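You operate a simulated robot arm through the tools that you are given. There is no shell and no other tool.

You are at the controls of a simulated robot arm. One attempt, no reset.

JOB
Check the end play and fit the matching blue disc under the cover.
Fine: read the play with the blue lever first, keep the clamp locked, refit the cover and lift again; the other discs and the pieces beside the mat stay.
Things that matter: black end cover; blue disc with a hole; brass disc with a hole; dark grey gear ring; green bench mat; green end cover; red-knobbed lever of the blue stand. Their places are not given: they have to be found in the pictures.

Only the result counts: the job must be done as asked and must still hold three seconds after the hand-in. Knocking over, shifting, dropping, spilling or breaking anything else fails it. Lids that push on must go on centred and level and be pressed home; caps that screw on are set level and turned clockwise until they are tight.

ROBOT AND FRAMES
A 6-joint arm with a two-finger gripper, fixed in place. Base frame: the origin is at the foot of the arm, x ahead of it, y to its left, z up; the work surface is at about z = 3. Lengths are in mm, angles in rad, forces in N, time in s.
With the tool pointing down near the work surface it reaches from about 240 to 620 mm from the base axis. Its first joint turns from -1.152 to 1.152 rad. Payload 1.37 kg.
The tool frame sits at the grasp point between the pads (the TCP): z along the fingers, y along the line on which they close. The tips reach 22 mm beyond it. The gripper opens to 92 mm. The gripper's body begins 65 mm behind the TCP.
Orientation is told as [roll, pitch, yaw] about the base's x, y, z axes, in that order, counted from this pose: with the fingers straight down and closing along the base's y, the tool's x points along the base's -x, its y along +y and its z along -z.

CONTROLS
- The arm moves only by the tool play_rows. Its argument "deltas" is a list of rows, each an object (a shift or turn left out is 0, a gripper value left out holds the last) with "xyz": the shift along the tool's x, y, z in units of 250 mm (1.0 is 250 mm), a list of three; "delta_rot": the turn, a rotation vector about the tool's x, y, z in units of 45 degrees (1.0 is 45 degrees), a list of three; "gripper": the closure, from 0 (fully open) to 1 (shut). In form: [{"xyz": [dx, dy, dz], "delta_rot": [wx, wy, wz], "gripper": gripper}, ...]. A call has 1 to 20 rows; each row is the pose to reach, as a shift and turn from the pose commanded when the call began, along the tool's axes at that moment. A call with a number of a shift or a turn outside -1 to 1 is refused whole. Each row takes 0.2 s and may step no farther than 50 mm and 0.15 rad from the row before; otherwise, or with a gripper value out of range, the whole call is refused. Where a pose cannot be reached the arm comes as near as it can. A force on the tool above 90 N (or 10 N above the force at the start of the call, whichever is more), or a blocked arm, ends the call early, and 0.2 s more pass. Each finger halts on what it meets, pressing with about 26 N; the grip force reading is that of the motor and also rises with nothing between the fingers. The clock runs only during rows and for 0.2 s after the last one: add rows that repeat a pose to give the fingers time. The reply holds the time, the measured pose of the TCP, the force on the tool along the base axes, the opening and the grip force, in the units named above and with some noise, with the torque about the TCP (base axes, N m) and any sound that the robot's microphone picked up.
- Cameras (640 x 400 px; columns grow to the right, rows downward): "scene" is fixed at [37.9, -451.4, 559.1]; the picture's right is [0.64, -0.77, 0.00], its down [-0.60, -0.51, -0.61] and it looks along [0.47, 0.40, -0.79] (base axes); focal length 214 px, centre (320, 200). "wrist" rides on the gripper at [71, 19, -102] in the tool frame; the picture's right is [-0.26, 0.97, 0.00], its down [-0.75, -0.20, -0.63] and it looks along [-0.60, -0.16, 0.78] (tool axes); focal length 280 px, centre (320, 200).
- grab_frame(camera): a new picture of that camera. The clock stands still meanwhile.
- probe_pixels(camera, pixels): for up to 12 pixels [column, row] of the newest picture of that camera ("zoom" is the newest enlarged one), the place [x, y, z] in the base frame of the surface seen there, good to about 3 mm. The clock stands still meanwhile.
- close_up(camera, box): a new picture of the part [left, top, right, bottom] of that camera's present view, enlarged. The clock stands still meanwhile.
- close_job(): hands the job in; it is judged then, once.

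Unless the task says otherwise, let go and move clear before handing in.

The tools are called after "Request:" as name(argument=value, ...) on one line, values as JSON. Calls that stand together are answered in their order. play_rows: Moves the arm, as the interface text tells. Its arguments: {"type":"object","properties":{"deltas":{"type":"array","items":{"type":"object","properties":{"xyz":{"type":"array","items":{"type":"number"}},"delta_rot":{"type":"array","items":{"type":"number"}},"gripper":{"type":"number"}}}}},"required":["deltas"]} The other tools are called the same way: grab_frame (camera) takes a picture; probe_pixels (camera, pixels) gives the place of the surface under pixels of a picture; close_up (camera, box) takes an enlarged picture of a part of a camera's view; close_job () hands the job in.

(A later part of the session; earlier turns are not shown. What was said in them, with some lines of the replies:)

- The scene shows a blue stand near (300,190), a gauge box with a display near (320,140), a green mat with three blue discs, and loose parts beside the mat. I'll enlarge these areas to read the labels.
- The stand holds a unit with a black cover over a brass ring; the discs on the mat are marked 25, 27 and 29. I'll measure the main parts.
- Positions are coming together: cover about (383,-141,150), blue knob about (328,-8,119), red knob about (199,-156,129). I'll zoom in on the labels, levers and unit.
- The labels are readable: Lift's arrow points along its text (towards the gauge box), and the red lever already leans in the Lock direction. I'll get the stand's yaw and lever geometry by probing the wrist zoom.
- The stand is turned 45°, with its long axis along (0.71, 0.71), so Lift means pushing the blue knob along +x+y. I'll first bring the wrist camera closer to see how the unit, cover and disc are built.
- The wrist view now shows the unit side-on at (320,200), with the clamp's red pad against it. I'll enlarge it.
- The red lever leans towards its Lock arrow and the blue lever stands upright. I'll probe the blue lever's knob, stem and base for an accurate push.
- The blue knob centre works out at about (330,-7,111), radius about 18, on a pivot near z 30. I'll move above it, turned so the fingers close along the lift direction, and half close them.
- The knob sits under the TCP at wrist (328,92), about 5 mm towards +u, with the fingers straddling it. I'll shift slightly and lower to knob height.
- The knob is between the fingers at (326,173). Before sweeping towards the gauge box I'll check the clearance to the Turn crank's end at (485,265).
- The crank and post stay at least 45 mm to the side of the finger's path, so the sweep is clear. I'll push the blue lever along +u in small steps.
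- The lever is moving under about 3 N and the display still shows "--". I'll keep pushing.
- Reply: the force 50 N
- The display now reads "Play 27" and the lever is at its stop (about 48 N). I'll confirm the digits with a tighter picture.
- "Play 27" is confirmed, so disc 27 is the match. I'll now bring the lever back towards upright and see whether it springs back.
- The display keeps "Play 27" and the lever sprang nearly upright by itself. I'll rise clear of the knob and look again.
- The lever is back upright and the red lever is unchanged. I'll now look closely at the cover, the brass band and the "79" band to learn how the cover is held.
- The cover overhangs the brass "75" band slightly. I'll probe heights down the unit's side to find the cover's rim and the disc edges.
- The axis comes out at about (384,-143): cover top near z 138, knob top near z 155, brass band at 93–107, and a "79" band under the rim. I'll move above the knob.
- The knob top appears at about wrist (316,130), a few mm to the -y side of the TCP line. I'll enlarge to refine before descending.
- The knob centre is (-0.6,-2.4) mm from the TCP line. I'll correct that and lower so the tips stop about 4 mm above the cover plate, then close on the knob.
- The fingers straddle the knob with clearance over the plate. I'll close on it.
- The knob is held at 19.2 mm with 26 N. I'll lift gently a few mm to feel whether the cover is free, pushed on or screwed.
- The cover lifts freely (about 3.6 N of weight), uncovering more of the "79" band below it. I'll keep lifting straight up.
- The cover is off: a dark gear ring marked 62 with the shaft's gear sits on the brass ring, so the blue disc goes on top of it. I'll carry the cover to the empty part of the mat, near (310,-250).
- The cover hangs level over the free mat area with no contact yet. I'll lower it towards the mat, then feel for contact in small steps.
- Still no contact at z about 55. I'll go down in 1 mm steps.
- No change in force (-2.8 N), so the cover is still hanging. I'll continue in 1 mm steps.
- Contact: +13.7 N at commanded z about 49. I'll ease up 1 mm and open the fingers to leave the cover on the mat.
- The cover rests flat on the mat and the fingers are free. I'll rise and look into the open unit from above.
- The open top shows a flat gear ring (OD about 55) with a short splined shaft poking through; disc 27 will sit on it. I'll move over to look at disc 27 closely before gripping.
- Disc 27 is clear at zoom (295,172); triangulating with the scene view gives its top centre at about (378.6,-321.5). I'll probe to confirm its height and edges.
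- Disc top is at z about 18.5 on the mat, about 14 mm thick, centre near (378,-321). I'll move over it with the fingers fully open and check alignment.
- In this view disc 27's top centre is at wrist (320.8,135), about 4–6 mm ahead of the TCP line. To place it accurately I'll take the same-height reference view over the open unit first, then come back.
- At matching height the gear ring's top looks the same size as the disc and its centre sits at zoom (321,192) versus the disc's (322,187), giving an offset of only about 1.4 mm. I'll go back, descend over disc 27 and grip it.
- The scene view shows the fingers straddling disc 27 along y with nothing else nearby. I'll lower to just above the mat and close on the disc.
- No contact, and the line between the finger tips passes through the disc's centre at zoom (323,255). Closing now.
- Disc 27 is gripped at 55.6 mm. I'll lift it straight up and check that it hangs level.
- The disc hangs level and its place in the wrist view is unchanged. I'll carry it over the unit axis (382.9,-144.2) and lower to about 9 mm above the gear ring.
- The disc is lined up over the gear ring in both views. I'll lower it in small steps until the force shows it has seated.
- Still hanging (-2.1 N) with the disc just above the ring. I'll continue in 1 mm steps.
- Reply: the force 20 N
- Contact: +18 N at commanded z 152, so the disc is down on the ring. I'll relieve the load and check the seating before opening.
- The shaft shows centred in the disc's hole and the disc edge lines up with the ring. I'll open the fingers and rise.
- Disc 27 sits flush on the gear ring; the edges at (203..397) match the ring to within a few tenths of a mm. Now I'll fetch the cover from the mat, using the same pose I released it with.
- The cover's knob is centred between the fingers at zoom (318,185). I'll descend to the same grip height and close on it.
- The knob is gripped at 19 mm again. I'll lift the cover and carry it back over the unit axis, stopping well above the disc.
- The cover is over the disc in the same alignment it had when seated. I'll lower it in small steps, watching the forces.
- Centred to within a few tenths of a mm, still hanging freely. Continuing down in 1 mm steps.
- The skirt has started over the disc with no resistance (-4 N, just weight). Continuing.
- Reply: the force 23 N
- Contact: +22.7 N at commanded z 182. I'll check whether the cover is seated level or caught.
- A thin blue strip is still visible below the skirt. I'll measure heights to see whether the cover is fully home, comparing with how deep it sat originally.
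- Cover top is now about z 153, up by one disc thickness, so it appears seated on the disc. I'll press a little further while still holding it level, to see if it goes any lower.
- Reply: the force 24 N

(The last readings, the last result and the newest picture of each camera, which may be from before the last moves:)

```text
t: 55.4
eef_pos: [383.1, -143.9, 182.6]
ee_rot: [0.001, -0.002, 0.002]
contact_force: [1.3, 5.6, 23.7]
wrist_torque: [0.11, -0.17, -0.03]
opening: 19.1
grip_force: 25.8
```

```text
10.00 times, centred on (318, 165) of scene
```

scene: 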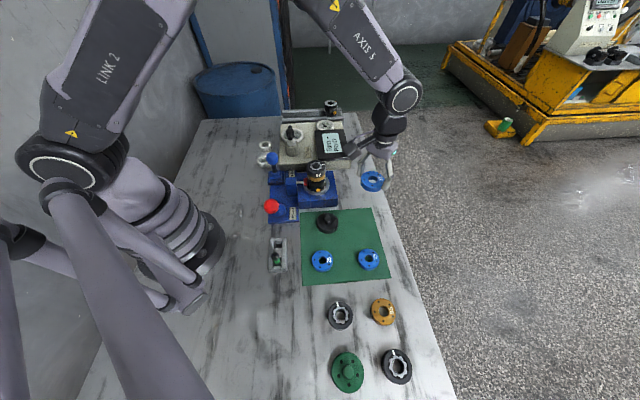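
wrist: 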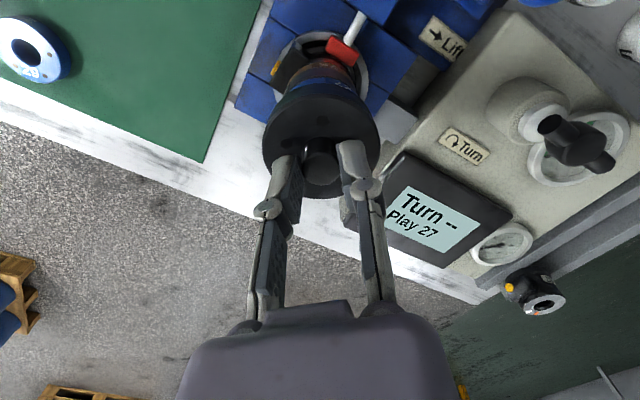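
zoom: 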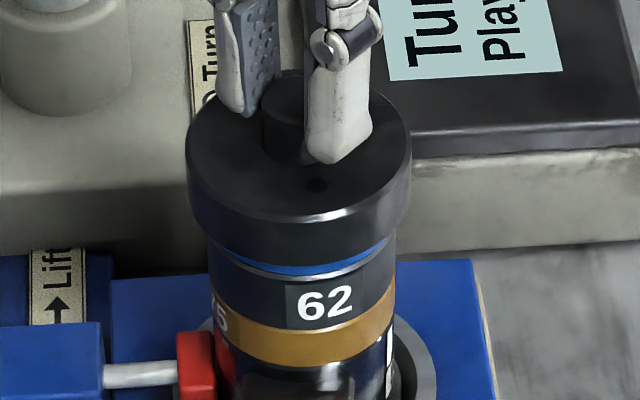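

The cover stayed put while the fingers slid slightly on the knob at about 24 N, so it is on a stop. I'll release, then press centrally on the knob top with closed fingers to be sure it's home.

Request:
play_rows(deltas=[{"xyz": [0, 0, -0.003]}, {"xyz": [0, 0, -0.003], "gripper": 0.6}, {"xyz": [0, 0, -0.003], "gripper": 0.6}, {"xyz": [0, 0, -0.003], "gripper": 0.6}, {"xyz": [0, 0, -0.06], "gripper": 0.6}, {"xyz": [0, 0, -0.14], "gripper": 0.6}, {"xyz": [0, 0, -0.14], "gripper": 1}, {"xyz": [0, 0, -0.14], "gripper": 1}, {"xyz": [0, 0, -0.14], "gripper": 1}, {"xyz": [0, 0, -0.14], "gripper": 1}])

Request:
close_up(camera="scene", box=[290, 130, 350, 190])

Request:
grab_frame(camera="wrist")

Request:
close_up(camera="wrist", box=[240, 60, 400, 220])

```text
t: 57.6
eef_pos: [381.5, -144.6, 217.7]
ee_rot: [0.001, -0.002, 0.0]
contact_force: [1.1, -0.1, 0.8]
wrist_torque: [0.01, -0.01, 0.02]
opening: 0.2
grip_force: 25.9
```

```text
6.67 times, centred on (320, 160) of scene
```

zoom: 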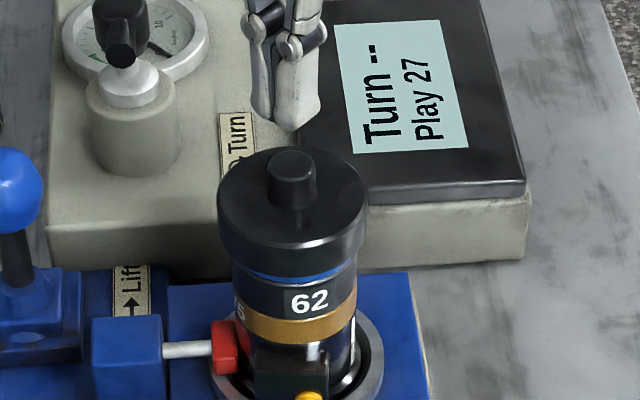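

```text
taken
```

wrist: 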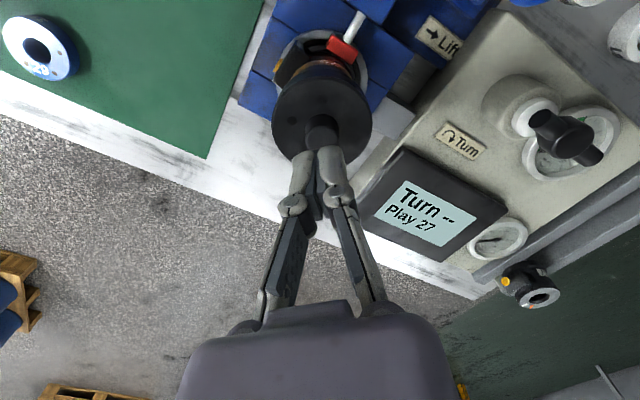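

```text
2.50 times, centred on (320, 140) of wrist
```

zoom: 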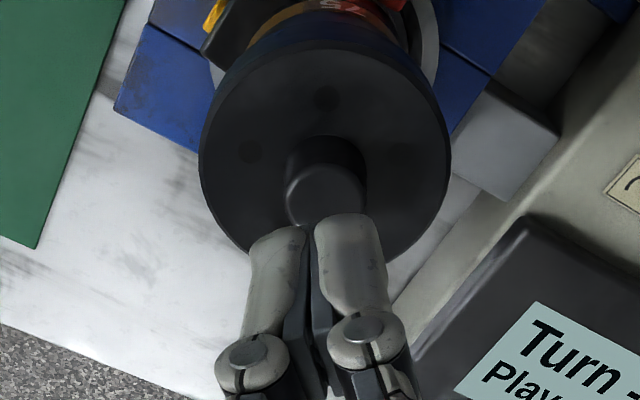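

The cover sits level with the closed fingertips right above the knob. I'll lower onto it and press.

Request:
play_rows(deltas=[{"xyz": [0, 0, 0.04]}, {"xyz": [0, 0, 0.076]}, {"xyz": [0, 0, 0.084]}, {"xyz": [0, 0, 0.088]}, {"xyz": [0, 0, 0.088]}])

```text
t: 58.8
eef_pos: [381.1, -145.9, 194.5]
ee_rot: [0.0, -0.001, -0.001]
contact_force: [-0.5, 0.2, -0.2]
wrist_torque: [0.0, -0.01, 0.0]
opening: 0.0
grip_force: 25.7
```

No contact yet at z about 194. Continuing in 1 mm steps.

Request:
play_rows(deltas=[{"xyz": [0, 0, 0.004]}, {"xyz": [0, 0, 0.008]}, {"xyz": [0, 0, 0.008]}])

```text
t: 59.6
eef_pos: [383.0, -145.5, 192.4]
ee_rot: [-0.001, 0.0, -0.001]
contact_force: [0.3, 0.6, 0.3]
wrist_torque: [0.03, 0.02, 0.0]
opening: 0.0
grip_force: 26.1
```

Request:
play_rows(deltas=[{"xyz": [0, 0, 0.004]}, {"xyz": [0, 0, 0.008]}, {"xyz": [0, 0, 0.008]}])

```text
t: 60.4
eef_pos: [383.5, -144.2, 191.8]
ee_rot: [0.0, 0.0, 0.002]
contact_force: [0.7, 0.2, -0.4]
wrist_torque: [0.01, -0.01, -0.01]
opening: 0.0
grip_force: 26.1
```

Readings show no contact at commanded z about 190. I'll look at the remaining gap to the knob.

Request:
close_up(camera="scene", box=[298, 140, 338, 180])

Request:
close_up(camera="wrist", box=[260, 100, 380, 220])

```text
10.00 times, centred on (318, 160) of scene
```

zoom: 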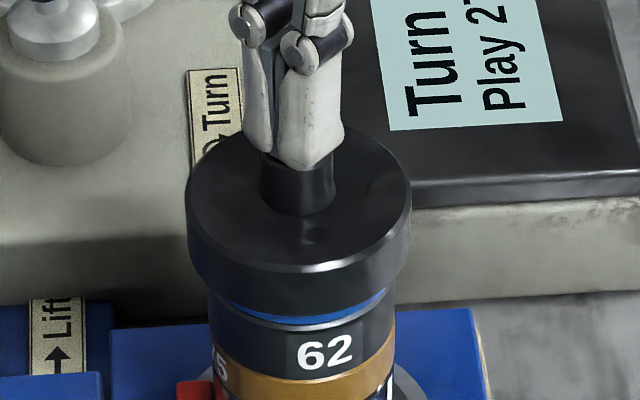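

```text
3.33 times, centred on (320, 160) of wrist
```

zoom: 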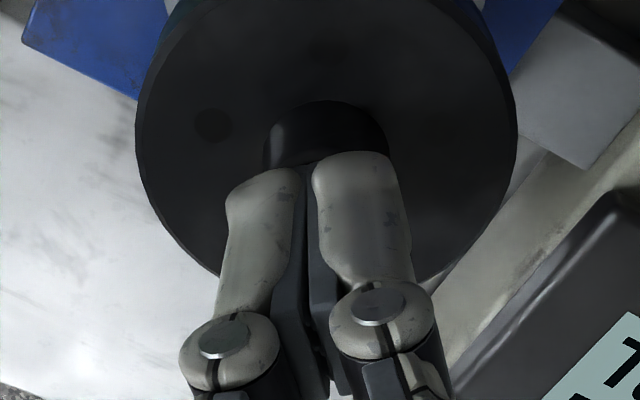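

The tips are just above the knob top. I'll keep stepping down gently.

Request:
play_rows(deltas=[{"xyz": [0, 0, 0.004]}, {"xyz": [0, 0, 0.007]}, {"xyz": [0, 0, 0.007]}])

```text
t: 61.2
eef_pos: [383.1, -145.8, 190.3]
ee_rot: [0.002, 0.0, 0.0]
contact_force: [0.3, 1.1, 4.9]
wrist_torque: [0.06, 0.0, -0.02]
opening: 6.1
grip_force: 26.5
```

Pressing with closed tips wedges the fingers apart (opening 6 mm), so that isn't a good press. Instead I'll straddle the knob and press the plate with both tips evenly.

Request:
play_rows(deltas=[{"xyz": [0, 0, -0.04]}, {"xyz": [0, 0, -0.04], "gripper": 0.6}, {"xyz": [0, 0, -0.04], "gripper": 0.6}, {"xyz": [0, 0, -0.04], "gripper": 0.6}, {"xyz": [0, 0, 0.0], "gripper": 0.6}, {"xyz": [0, 0, 0.036], "gripper": 0.6}, {"xyz": [0, 0, 0.036], "gripper": 0.6}])

Request:
close_up(camera="scene", box=[298, 140, 338, 180])

```text
t: 62.8
eef_pos: [380.9, -145.0, 181.0]
ee_rot: [0.0, 0.002, -0.001]
contact_force: [0.1, -0.5, 0.3]
wrist_torque: [0.01, -0.02, 0.0]
opening: 36.9
grip_force: 0.0
```

```text
10.00 times, centred on (318, 160) of scene
```

zoom: 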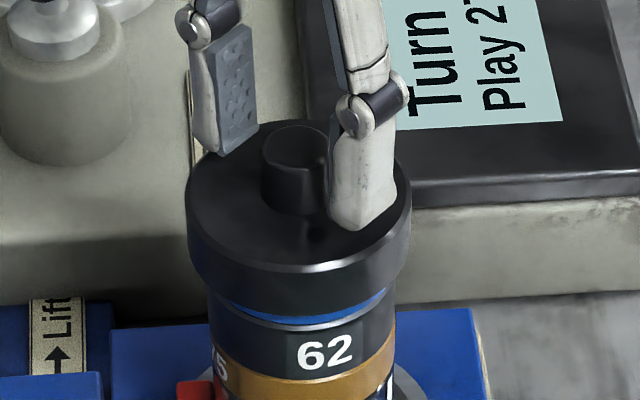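

The fingers straddle the knob just above the plate. Stepping down to press on the plate.

Request:
play_rows(deltas=[{"xyz": [0, 0, 0.004]}, {"xyz": [0, 0, 0.008]}, {"xyz": [0, 0, 0.012]}, {"xyz": [0, 0, 0.012]}])

```text
t: 63.8
eef_pos: [382.0, -145.0, 178.5]
ee_rot: [0.001, 0.0, -0.001]
contact_force: [-0.1, -0.3, -0.2]
wrist_torque: [-0.01, -0.01, 0.0]
opening: 36.9
grip_force: 0.0
```

Request:
play_rows(deltas=[{"xyz": [0, 0, 0.004]}, {"xyz": [0, 0, 0.008]}, {"xyz": [0, 0, 0.008]}])

```text
t: 64.6
eef_pos: [381.7, -144.0, 174.9]
ee_rot: [0.0, 0.002, 0.001]
contact_force: [0.2, -0.2, 0.5]
wrist_torque: [0.01, 0.03, 0.02]
opening: 36.7
grip_force: 0.0
```

Still no contact at commanded z 174. Two more millimetres in small steps.

Request:
play_rows(deltas=[{"xyz": [0, 0, 0.004]}, {"xyz": [0, 0, 0.006]}, {"xyz": [0, 0, 0.006]}])

Request:
close_up(camera="scene", box=[298, 140, 338, 180])

```text
t: 65.4
eef_pos: [382.0, -145.1, 174.1]
ee_rot: [-0.001, -0.001, 0.0]
contact_force: [0.4, -0.1, -0.5]
wrist_torque: [-0.01, 0.0, 0.01]
opening: 36.8
grip_force: 0.2
```

```text
10.00 times, centred on (318, 160) of scene
```

zoom: 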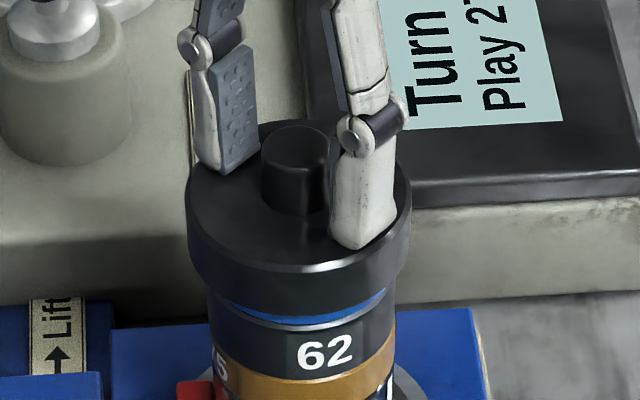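

The tips look to be right at the plate surface. Stepping on by 0.5 mm increments.

Request:
play_rows(deltas=[{"xyz": [0, 0, 0.002]}, {"xyz": [0, 0, 0.004]}, {"xyz": [0, 0, 0.006]}, {"xyz": [0, 0, 0.006]}])

```text
t: 66.4
eef_pos: [382.9, -145.7, 173.8]
ee_rot: [0.001, 0.0, 0.0]
contact_force: [-7.4, 1.2, 17.1]
wrist_torque: [0.13, 0.15, 0.03]
opening: 37.2
grip_force: 0.0
```

Contact at 17 N. I'll press further to about 40–50 N.

Request:
play_rows(deltas=[{"xyz": [0, 0, 0.002]}, {"xyz": [0, 0, 0.004]}, {"xyz": [0, 0, 0.004]}, {"xyz": [0, 0, 0.004]}])

Request:
close_up(camera="scene", box=[298, 140, 338, 180])

```text
t: 67.4
eef_pos: [382.9, -146.2, 172.9]
ee_rot: [-0.003, -0.001, 0.001]
contact_force: [-2.0, 0.7, 24.9]
wrist_torque: [0.07, 0.05, -0.02]
opening: 39.6
grip_force: 4.8
```

```text
10.00 times, centred on (318, 160) of scene
```

zoom: 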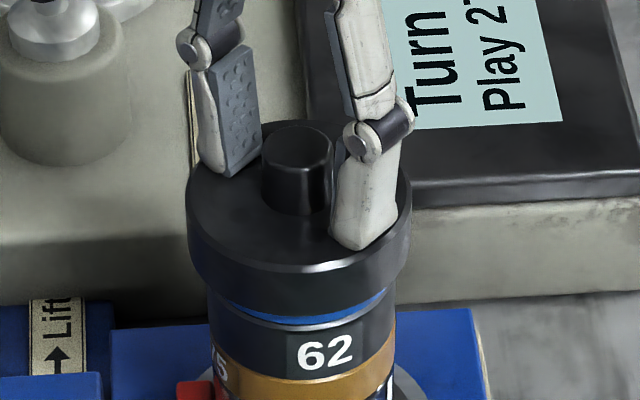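

The plate takes 25 N without moving and the strip of blue stays the same, so the cover is down. For a firmer, level press I'll grip the knob at its base and push with both grip and tips.

Request:
play_rows(deltas=[{"xyz": [0, 0, -0.008]}, {"xyz": [0, 0, -0.008]}, {"xyz": [0, 0, -0.008], "gripper": 1}, {"xyz": [0, 0, -0.008], "gripper": 1}, {"xyz": [0, 0, -0.008], "gripper": 1}, {"xyz": [0, 0, -0.008], "gripper": 1}])

```text
t: 68.8
eef_pos: [382.2, -144.6, 174.9]
ee_rot: [0.0, 0.001, -0.002]
contact_force: [-5.0, 7.0, 21.8]
wrist_torque: [0.19, 0.07, 0.0]
opening: 18.9
grip_force: 25.5
```

The knob is gripped with the tips already bearing on the plate (22 N). Pressing a bit further.

Request:
play_rows(deltas=[{"xyz": [0, 0, 0.002]}, {"xyz": [0, 0, 0.004]}, {"xyz": [0, 0, 0.004]}, {"xyz": [0, 0, 0.004]}])

Request:
close_up(camera="scene", box=[298, 140, 338, 180])

```text
t: 69.8
eef_pos: [382.3, -144.9, 174.5]
ee_rot: [-0.001, -0.002, 0.0]
contact_force: [-9.3, 2.8, 41.6]
wrist_torque: [0.13, 0.51, -0.01]
opening: 18.8
grip_force: 25.9
```

```text
10.00 times, centred on (318, 160) of scene
```

zoom: 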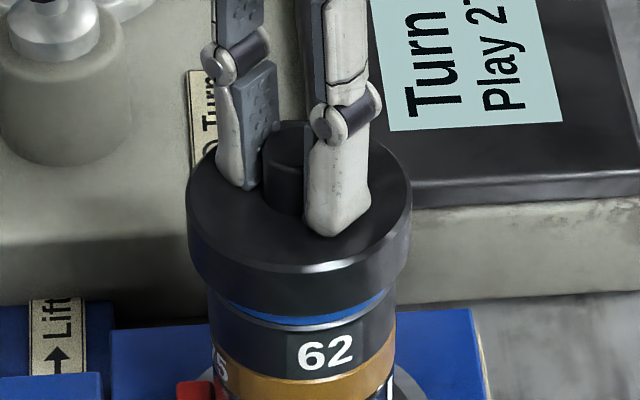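

Pressed at 42 N with no further movement. One more small push to about 60 N, then release.

Request:
play_rows(deltas=[{"xyz": [0, 0, 0.002]}, {"xyz": [0, 0, 0.003]}, {"xyz": [0, 0, 0.003]}])

Request:
close_up(camera="scene", box=[298, 140, 338, 180])

```text
t: 70.6
eef_pos: [383.5, -145.0, 174.9]
ee_rot: [-0.002, -0.005, 0.0]
contact_force: [-10.7, 6.0, 53.9]
wrist_torque: [0.25, 0.65, 0.02]
opening: 18.9
grip_force: 25.8
```

```text
10.00 times, centred on (318, 160) of scene
```

zoom: 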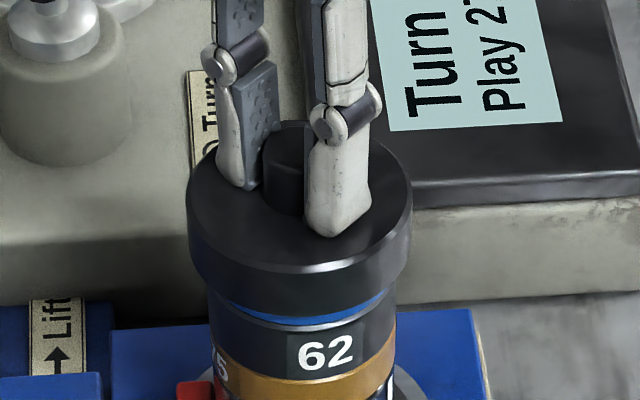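

The cover holds solid at 54 N. I'll relieve the load, open, and rise clear.

Request:
play_rows(deltas=[{"xyz": [0, 0, -0.004]}, {"xyz": [0, 0, -0.008]}, {"xyz": [0, 0, -0.008], "gripper": 0.6}, {"xyz": [0, 0, -0.008], "gripper": 0.5}, {"xyz": [0, 0, -0.008], "gripper": 0.5}, {"xyz": [0, 0, -0.06], "gripper": 0.5}, {"xyz": [0, 0, -0.15], "gripper": 0.5}, {"xyz": [0, 0, -0.25], "gripper": 0.5}, {"xyz": [0, 0, -0.25], "gripper": 0.5}])

Request:
close_up(camera="scene", box=[290, 140, 350, 200])

Request:
grab_frame(camera="wrist")

Request:
close_up(camera="wrist", box=[240, 40, 400, 200])

```text
t: 72.6
eef_pos: [382.8, -145.5, 234.3]
ee_rot: [-0.001, -0.001, 0.001]
contact_force: [-0.1, 0.9, 0.5]
wrist_torque: [0.01, -0.02, -0.01]
opening: 46.1
grip_force: 0.0
```

```text
6.67 times, centred on (320, 170) of scene
```

zoom: 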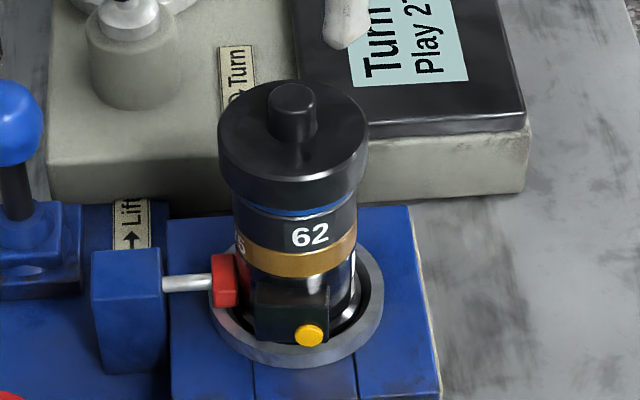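

```text
taken
```

wrist: 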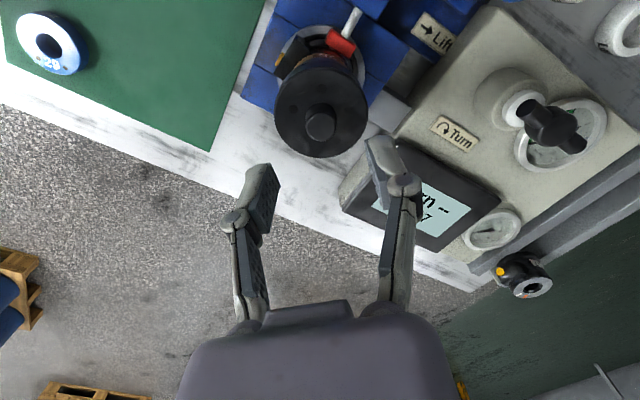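

```text
2.50 times, centred on (320, 120) of wrist
```

zoom: 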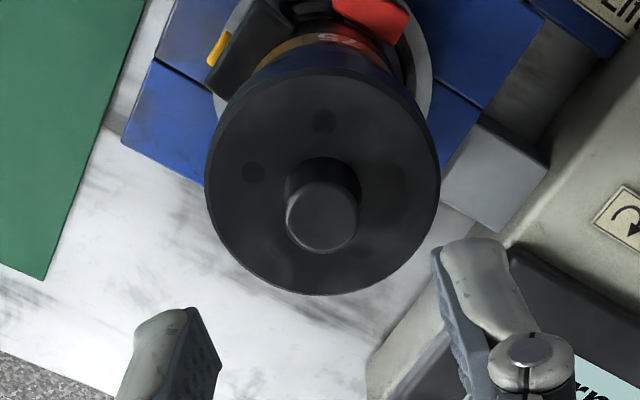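

The cover sits level and centred on the unit. Now I'll go back to the blue lever for the second lift, with the same straddling pose as before.

Request:
play_rows(deltas=[{"xyz": [0.028, 0.081, 0], "delta_rot": [0, 0, 0.143], "gripper": 0.35}, {"xyz": [0.056, 0.161, 0], "delta_rot": [0, 0, 0.286], "gripper": 0.35}, {"xyz": [0.084, 0.242, 0], "delta_rot": [0, 0, 0.429], "gripper": 0.35}, {"xyz": [0.112, 0.323, 0], "delta_rot": [0, 0, 0.571], "gripper": 0.35}, {"xyz": [0.139, 0.403, 0], "delta_rot": [0, 0, 0.714], "gripper": 0.35}, {"xyz": [0.167, 0.484, 0], "delta_rot": [0, 0, 0.857], "gripper": 0.35}, {"xyz": [0.1952, 0.5648, 0], "delta_rot": [0, 0, 1.0], "gripper": 0.35}, {"xyz": [0.1952, 0.5648, 0], "delta_rot": [0, 0, 1.0], "gripper": 0.35}])

Request:
grab_frame(camera="wrist")

Request:
close_up(camera="scene", box=[240, 90, 360, 200])

```text
t: 74.4
eef_pos: [333.1, -3.9, 236.9]
ee_rot: [0.001, 0.0, -0.786]
contact_force: [-0.7, 0.1, 0.2]
wrist_torque: [-0.01, 0.02, 0.04]
opening: 59.8
grip_force: 0.1
```

```text
taken
```

wrist: 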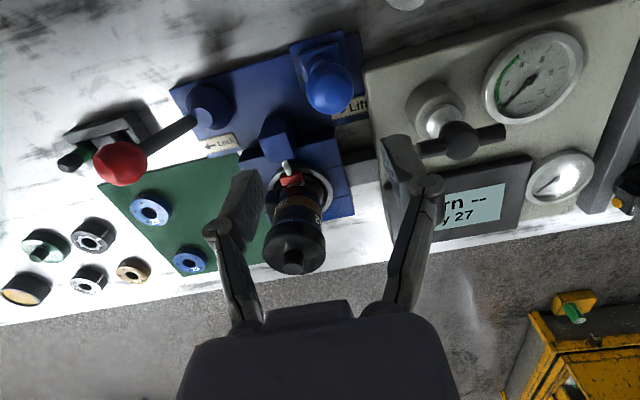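

```text
3.64 times, centred on (300, 145) of scene
```

zoom: 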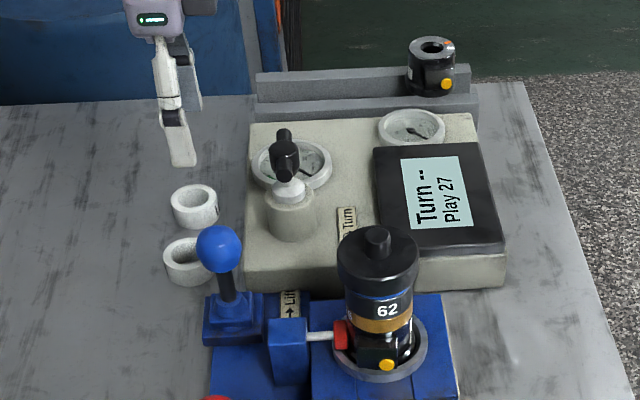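

The knob at wrist (329,88) is between the finger lines. Lowering to knob height.

Request:
play_rows(deltas=[{"xyz": [0, 0, 0.12]}, {"xyz": [0, 0, 0.24]}, {"xyz": [0, 0, 0.36]}, {"xyz": [0, 0, 0.469]}, {"xyz": [0, 0, 0.469]}])

Request:
grab_frame(camera="wrist")

```text
t: 75.6
eef_pos: [334.2, -3.9, 119.3]
ee_rot: [0.0, 0.0, -0.786]
contact_force: [0.5, 0.6, -0.4]
wrist_torque: [0.0, 0.0, -0.02]
opening: 59.9
grip_force: 0.1
```

```text
taken
```

wrist: 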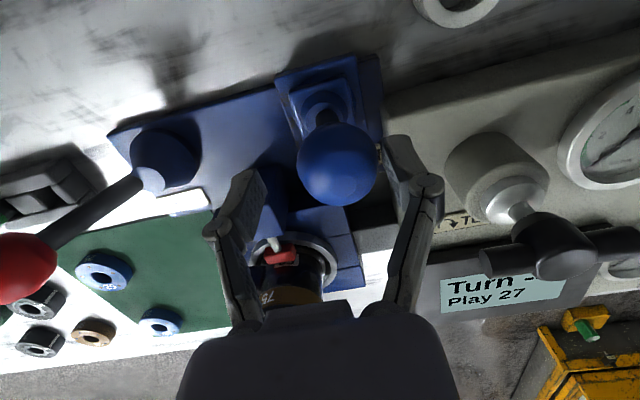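

The knob is between the fingers at (337,165). Pushing the lever along +u again, as in the first reading.

Request:
play_rows(deltas=[{"xyz": [0, 0.02, 0.008]}, {"xyz": [0, 0.04, 0.012]}, {"xyz": [0, 0.06, 0.012]}, {"xyz": [0, 0.08, 0.014]}, {"xyz": [0, 0.1, 0.017]}, {"xyz": [0, 0.12, 0.022]}, {"xyz": [0, 0.14, 0.027]}, {"xyz": [0, 0.16, 0.032]}, {"xyz": [0, 0.18, 0.037]}, {"xyz": [0, 0.2, 0.045]}, {"xyz": [0, 0.22, 0.05]}, {"xyz": [0, 0.24, 0.055]}, {"xyz": [0, 0.25, 0.058]}, {"xyz": [0, 0.25, 0.058]}])

Request:
close_up(camera="scene", box=[240, 90, 360, 200])

Request:
close_up(camera="scene", box=[305, 118, 355, 168])

Request:
grab_frame(camera="wrist")

```text
t: 78.6
eef_pos: [373.0, 39.4, 101.7]
ee_rot: [-0.009, 0.007, -0.786]
contact_force: [-22.8, -34.7, -14.9]
wrist_torque: [0.18, -0.17, 0.23]
opening: 78.9
grip_force: 14.5
```

```text
3.64 times, centred on (300, 145) of scene
```

zoom: 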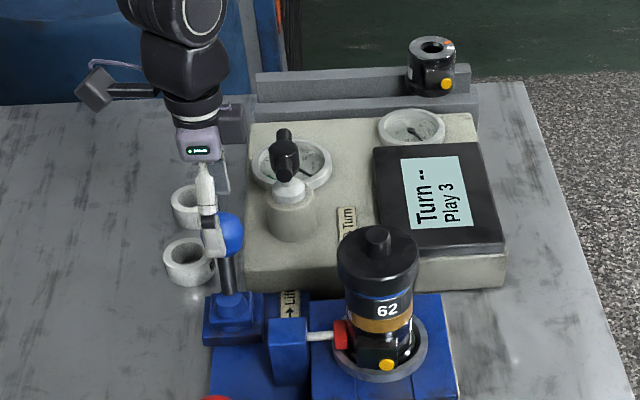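

```text
8.00 times, centred on (330, 143) of scene
```

zoom: 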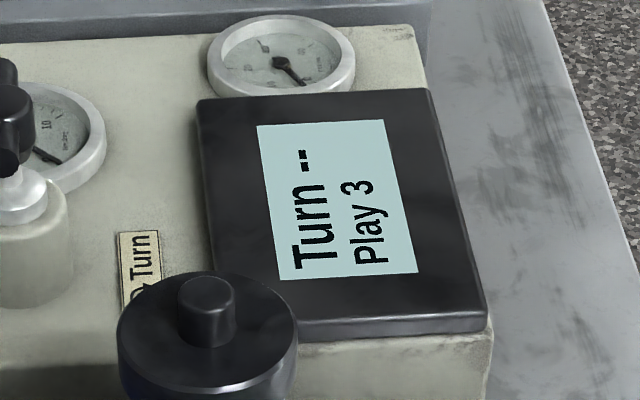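

```text
taken
```

wrist: 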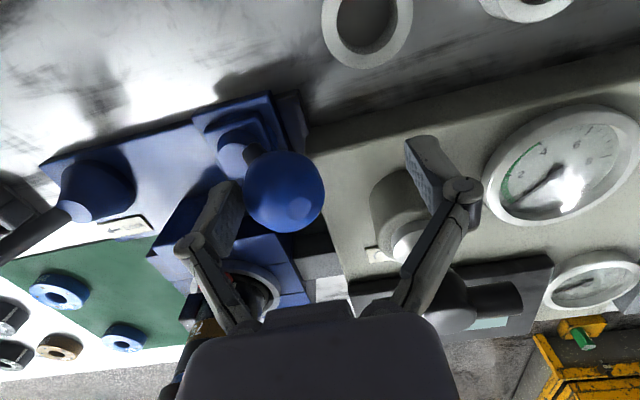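

The second lift reads "Play 3", down from 27, so the disc has taken up the play. I'll let the lever back upright and confirm.

Request:
play_rows(deltas=[{"xyz": [0, -0.03, 0.0]}, {"xyz": [0, -0.06, -0.01]}, {"xyz": [0, -0.1, -0.02]}, {"xyz": [0, -0.14, -0.035]}, {"xyz": [0, -0.18, -0.045]}, {"xyz": [0, -0.22, -0.05]}, {"xyz": [0, -0.25, -0.055]}, {"xyz": [0, -0.25, -0.055]}, {"xyz": [0, -0.25, -0.055]}])

Request:
close_up(camera="scene", box=[240, 90, 360, 200])

Request:
grab_frame(camera="wrist")

Request:
close_up(camera="scene", box=[298, 145, 338, 185])

```text
t: 80.6
eef_pos: [333.6, -2.9, 115.8]
ee_rot: [-0.001, -0.001, -0.786]
contact_force: [0.5, 0.5, 0.1]
wrist_torque: [0.0, 0.0, -0.03]
opening: 59.5
grip_force: 0.0
```

```text
3.64 times, centred on (300, 145) of scene
```

zoom: 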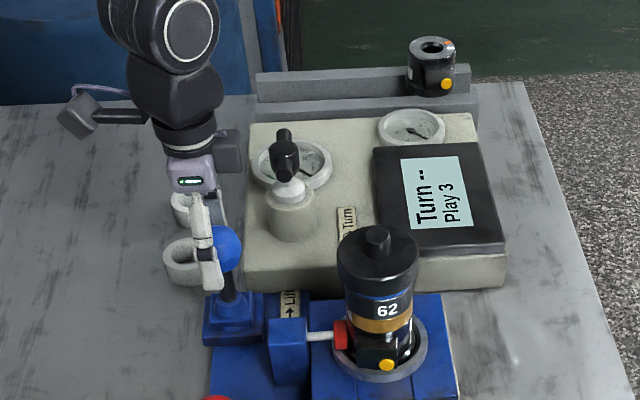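

```text
taken
```

wrist: 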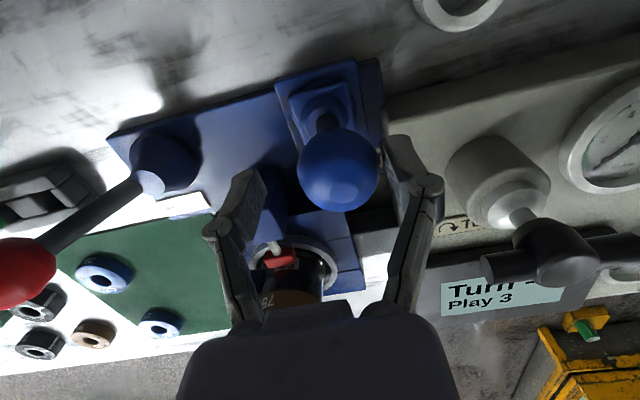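

```text
10.00 times, centred on (318, 165) of scene
```

zoom: 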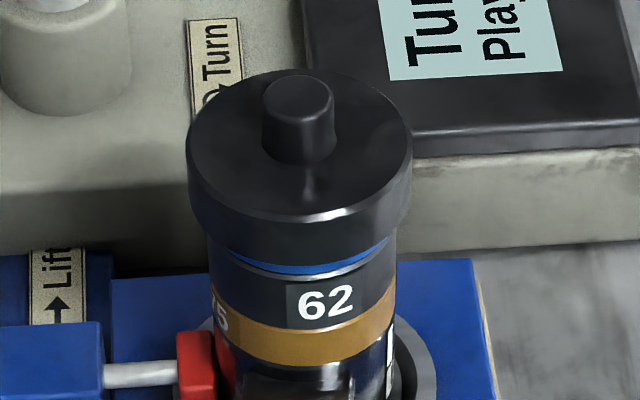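

The display holds "Play 3" and the lever is nearly upright, about 5 mm short of its starting position. I'll nudge it back gently with the other finger.

Request:
play_rows(deltas=[{"xyz": [0, -0.016, 0]}, {"xyz": [0, -0.028, 0]}, {"xyz": [0, -0.04, 0]}, {"xyz": [0, -0.04, 0]}])

Request:
grab_frame(camera="wrist")

Request:
close_up(camera="scene", box=[240, 90, 360, 200])

```text
t: 81.6
eef_pos: [326.6, -10.6, 115.4]
ee_rot: [0.002, -0.001, -0.785]
contact_force: [8.2, 9.7, -6.2]
wrist_torque: [-0.03, -0.02, -0.02]
opening: 66.5
grip_force: 4.7
```

```text
taken
```

wrist: 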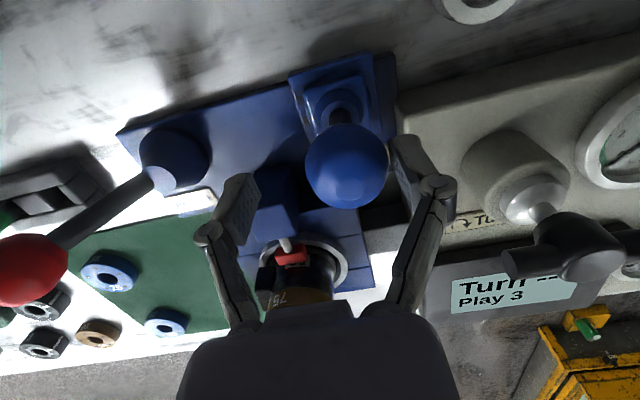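

```text
3.64 times, centred on (300, 145) of scene
```

zoom: 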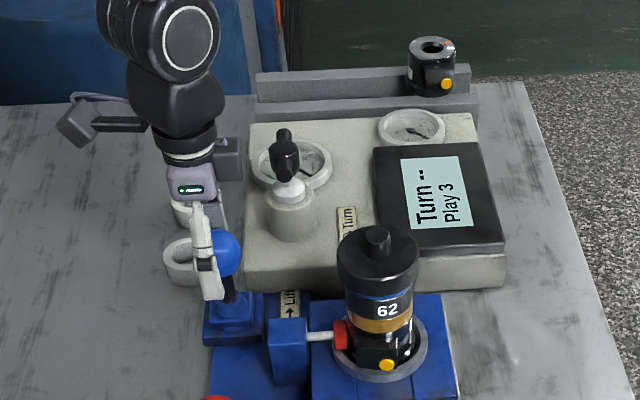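

The finger meets firm resistance (about 13 N), so the lever is already at its rest stop. I'll back off, rise clear and review everything.

Request:
play_rows(deltas=[{"xyz": [0, 0.02, 0]}, {"xyz": [0, 0.034, 0]}, {"xyz": [0, 0.034, -0.08]}, {"xyz": [0, 0.034, -0.2]}, {"xyz": [0, 0.034, -0.34]}, {"xyz": [0, 0.034, -0.48]}, {"xyz": [0, 0.034, -0.6]}, {"xyz": [0, 0.034, -0.6]}])

Request:
grab_frame(camera="scene")

Request:
grab_frame(camera="wrist")

Request:
close_up(camera="scene", box=[255, 145, 345, 225])

```text
t: 83.4
eef_pos: [331.1, -3.1, 266.3]
ee_rot: [0.001, 0.0, -0.786]
contact_force: [-0.5, 0.4, -0.3]
wrist_torque: [0.02, 0.01, 0.03]
opening: 59.9
grip_force: 0.1
```

```text
taken
```

scene: 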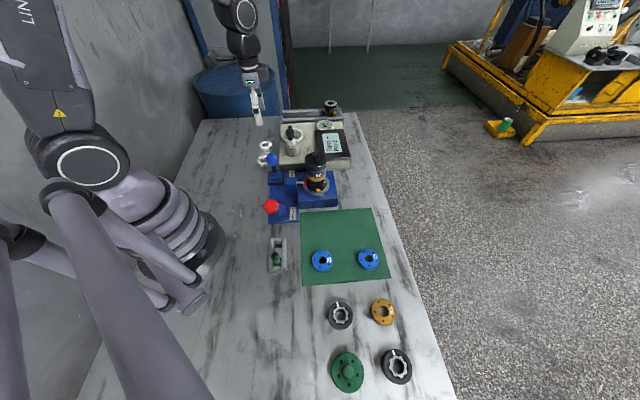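

```text
taken
```

wrist: 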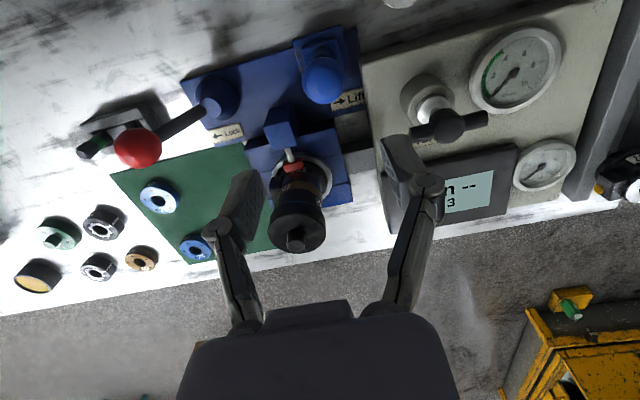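

```text
5.00 times, centred on (300, 185) of scene
```

zoom: 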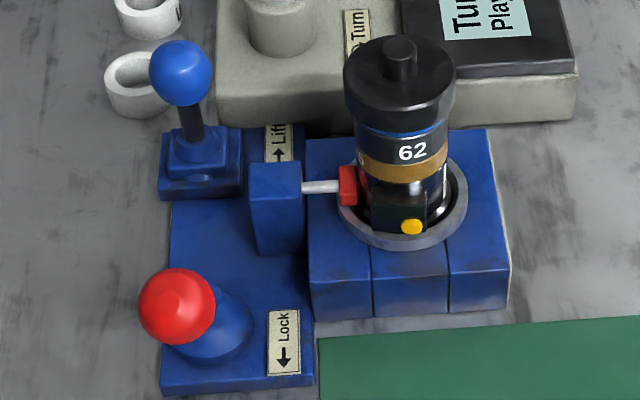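

Both levers look exactly as at the start, disc 27 is gone from the mat, and the other pieces are untouched. I'll take one close look at the cover's height and level before deciding.

Request:
play_rows(deltas=[{"xyz": [-0.05, -0.065, 0.03], "delta_rot": [0, 0, -0.167], "gripper": 0.3}, {"xyz": [-0.1, -0.13, 0.07], "delta_rot": [0, 0, -0.333], "gripper": 0.3}, {"xyz": [-0.15, -0.196, 0.1], "delta_rot": [0, 0, -0.5], "gripper": 0.3}, {"xyz": [-0.2, -0.261, 0.14], "delta_rot": [0, 0, -0.667], "gripper": 0.3}, {"xyz": [-0.25, -0.327, 0.17], "delta_rot": [0, 0, -0.833], "gripper": 0.3}, {"xyz": [-0.298, -0.392, 0.2], "delta_rot": [0, 0, -1.0], "gripper": 0.3}, {"xyz": [-0.298, -0.392, 0.2], "delta_rot": [0, 0, -1.0], "gripper": 0.3}])

Request:
grab_frame(camera="wrist")

Request:
close_up(camera="wrist", box=[250, 90, 390, 230])

Request:
probe_pixels(camera="zoom", pixels=[[240, 250], [400, 250], [320, 190], [280, 210], [360, 210], [260, 300], [390, 300], [310, 300], [330, 290], [320, 165], [320, 150], [320, 140]])

```text
t: 85.0
eef_pos: [315.0, -126.4, 215.5]
ee_rot: [0.0, 0.0, 0.003]
contact_force: [0.0, -0.9, -0.4]
wrist_torque: [0.02, 0.0, 0.01]
opening: 64.4
grip_force: 0.0
```

```text
taken
```

wrist: 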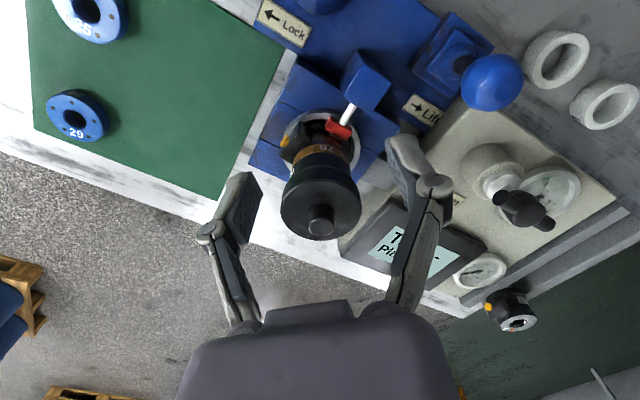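

```text
2.86 times, centred on (320, 160) of wrist
```

zoom: 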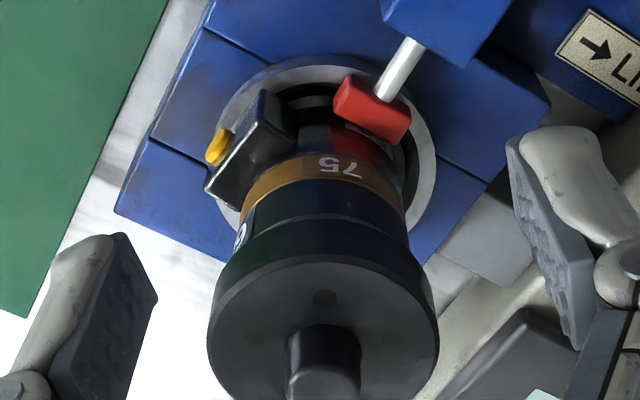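

```text
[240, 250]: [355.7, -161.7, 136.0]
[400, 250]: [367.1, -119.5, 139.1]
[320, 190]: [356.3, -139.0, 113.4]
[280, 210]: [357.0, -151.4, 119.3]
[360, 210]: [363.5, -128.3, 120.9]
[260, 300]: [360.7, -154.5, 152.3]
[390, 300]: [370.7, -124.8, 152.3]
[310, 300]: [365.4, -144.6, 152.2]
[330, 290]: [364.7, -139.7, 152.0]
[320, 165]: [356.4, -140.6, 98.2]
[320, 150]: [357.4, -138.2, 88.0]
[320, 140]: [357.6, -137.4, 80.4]
```

The cover plate reads z 152.2 at all points, so it is level. I'll compare the rise of about 13.8 mm with the disc thickness, measured on the discs left on the mat.

Request:
probe_pixels(camera="wrist", pixels=[[60, 115], [92, 115], [80, 135], [120, 100], [140, 130], [100, 60], [180, 60], [200, 120], [160, 150], [220, 100], [66, 100], [75, 100]])

Request:
close_up(camera="scene", box=[305, 118, 355, 168])

Request:
close_up(camera="scene", box=[250, 200, 430, 400])

```text
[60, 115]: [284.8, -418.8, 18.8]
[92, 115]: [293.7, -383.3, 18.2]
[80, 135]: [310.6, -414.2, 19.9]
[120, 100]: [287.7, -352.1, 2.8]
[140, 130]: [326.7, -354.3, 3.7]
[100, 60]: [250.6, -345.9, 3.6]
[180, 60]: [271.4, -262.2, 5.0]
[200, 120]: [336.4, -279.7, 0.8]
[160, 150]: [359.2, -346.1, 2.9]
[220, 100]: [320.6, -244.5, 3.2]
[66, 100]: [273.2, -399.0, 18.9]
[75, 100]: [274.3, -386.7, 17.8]
```

```text
8.00 times, centred on (330, 143) of scene
```

zoom: 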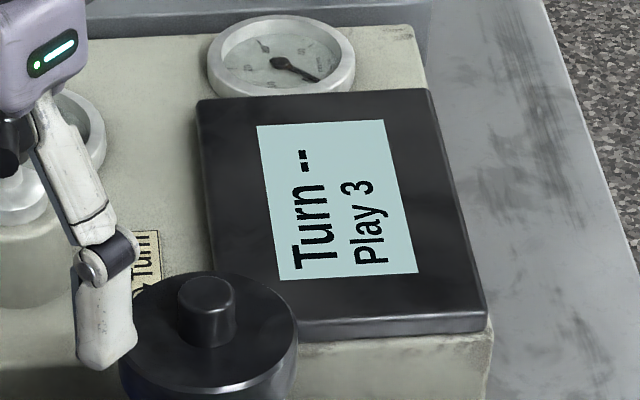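

```text
2.00 times, centred on (340, 300) of scene
```

zoom: 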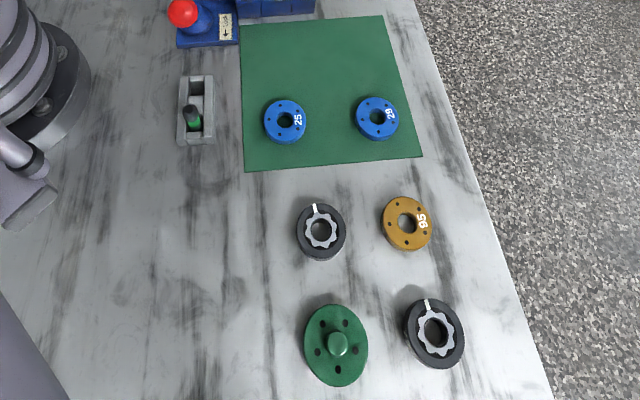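

The plate's height agrees with the disc sitting fully under the cover, the display reads "Play 3", and all other pieces are in their places. I'll move the arm up and clear.

Request:
play_rows(deltas=[{"xyz": [0, 0, -0.15]}, {"xyz": [0, 0, -0.3]}, {"xyz": [-0.03, 0.1, -0.45]}, {"xyz": [-0.06, 0.2, -0.6]}, {"xyz": [-0.08, 0.316, -0.74]}, {"xyz": [-0.08, 0.316, -0.74]}, {"xyz": [-0.08, 0.316, -0.74]}])

Request:
grab_frame(camera="scene")

Request:
close_up(camera="scene", box=[255, 110, 345, 200])

```text
t: 86.6
eef_pos: [338.1, -48.1, 402.3]
ee_rot: [-0.001, 0.001, -0.001]
contact_force: [-0.2, -0.5, 0.5]
wrist_torque: [-0.01, -0.02, 0.01]
opening: 64.6
grip_force: 0.0
```

```text
taken
```

scene: 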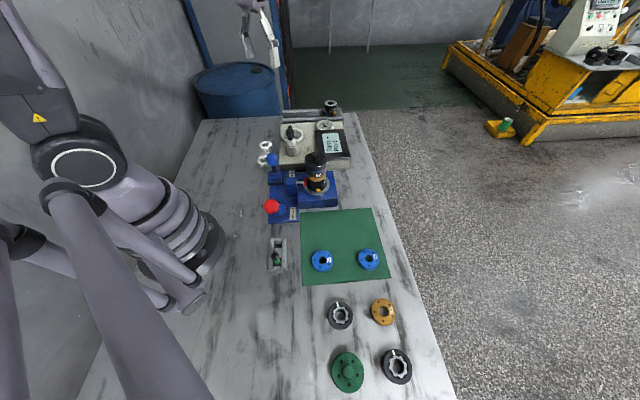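

```text
4.44 times, centred on (300, 155) of scene
```

zoom: 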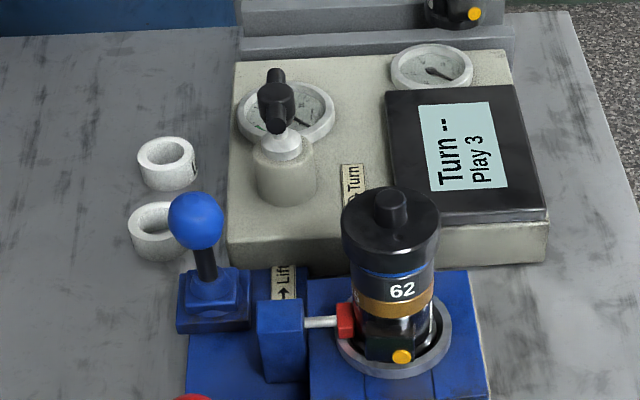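

The arm is clear and the cover sits level over disc 27. The clamp is still locked, the display shows "Play 3", and the other discs and pieces haven't moved. I'm handing the job in.

Request:
close_job()

```text
The job is handed in.
```

I read the end play, fitted blue disc 27 under the black cover, and lifted again. I've handed the job in, but no verdict has come back yet.

- **First reading:** with the blue lever fully lifted the display showed "Play 27", so I chose the disc marked 27.
- **Fitting:** disc 27 sits on top of the gear ring inside the unit, with the shaft showing through its hole. The cover is back on over it, centred and level, and didn't move when I pressed it with about 54 N.
- **Second reading:** lifting again showed "Play 3". The job gave no target value, so I took this as the expected small remaining play and did not try another disc.
- **Left alone:** the clamp stayed locked throughout. Discs 25 and 29 and the pieces beside the mat did not move. The blue lever is back at its rest stop and the arm is clear.
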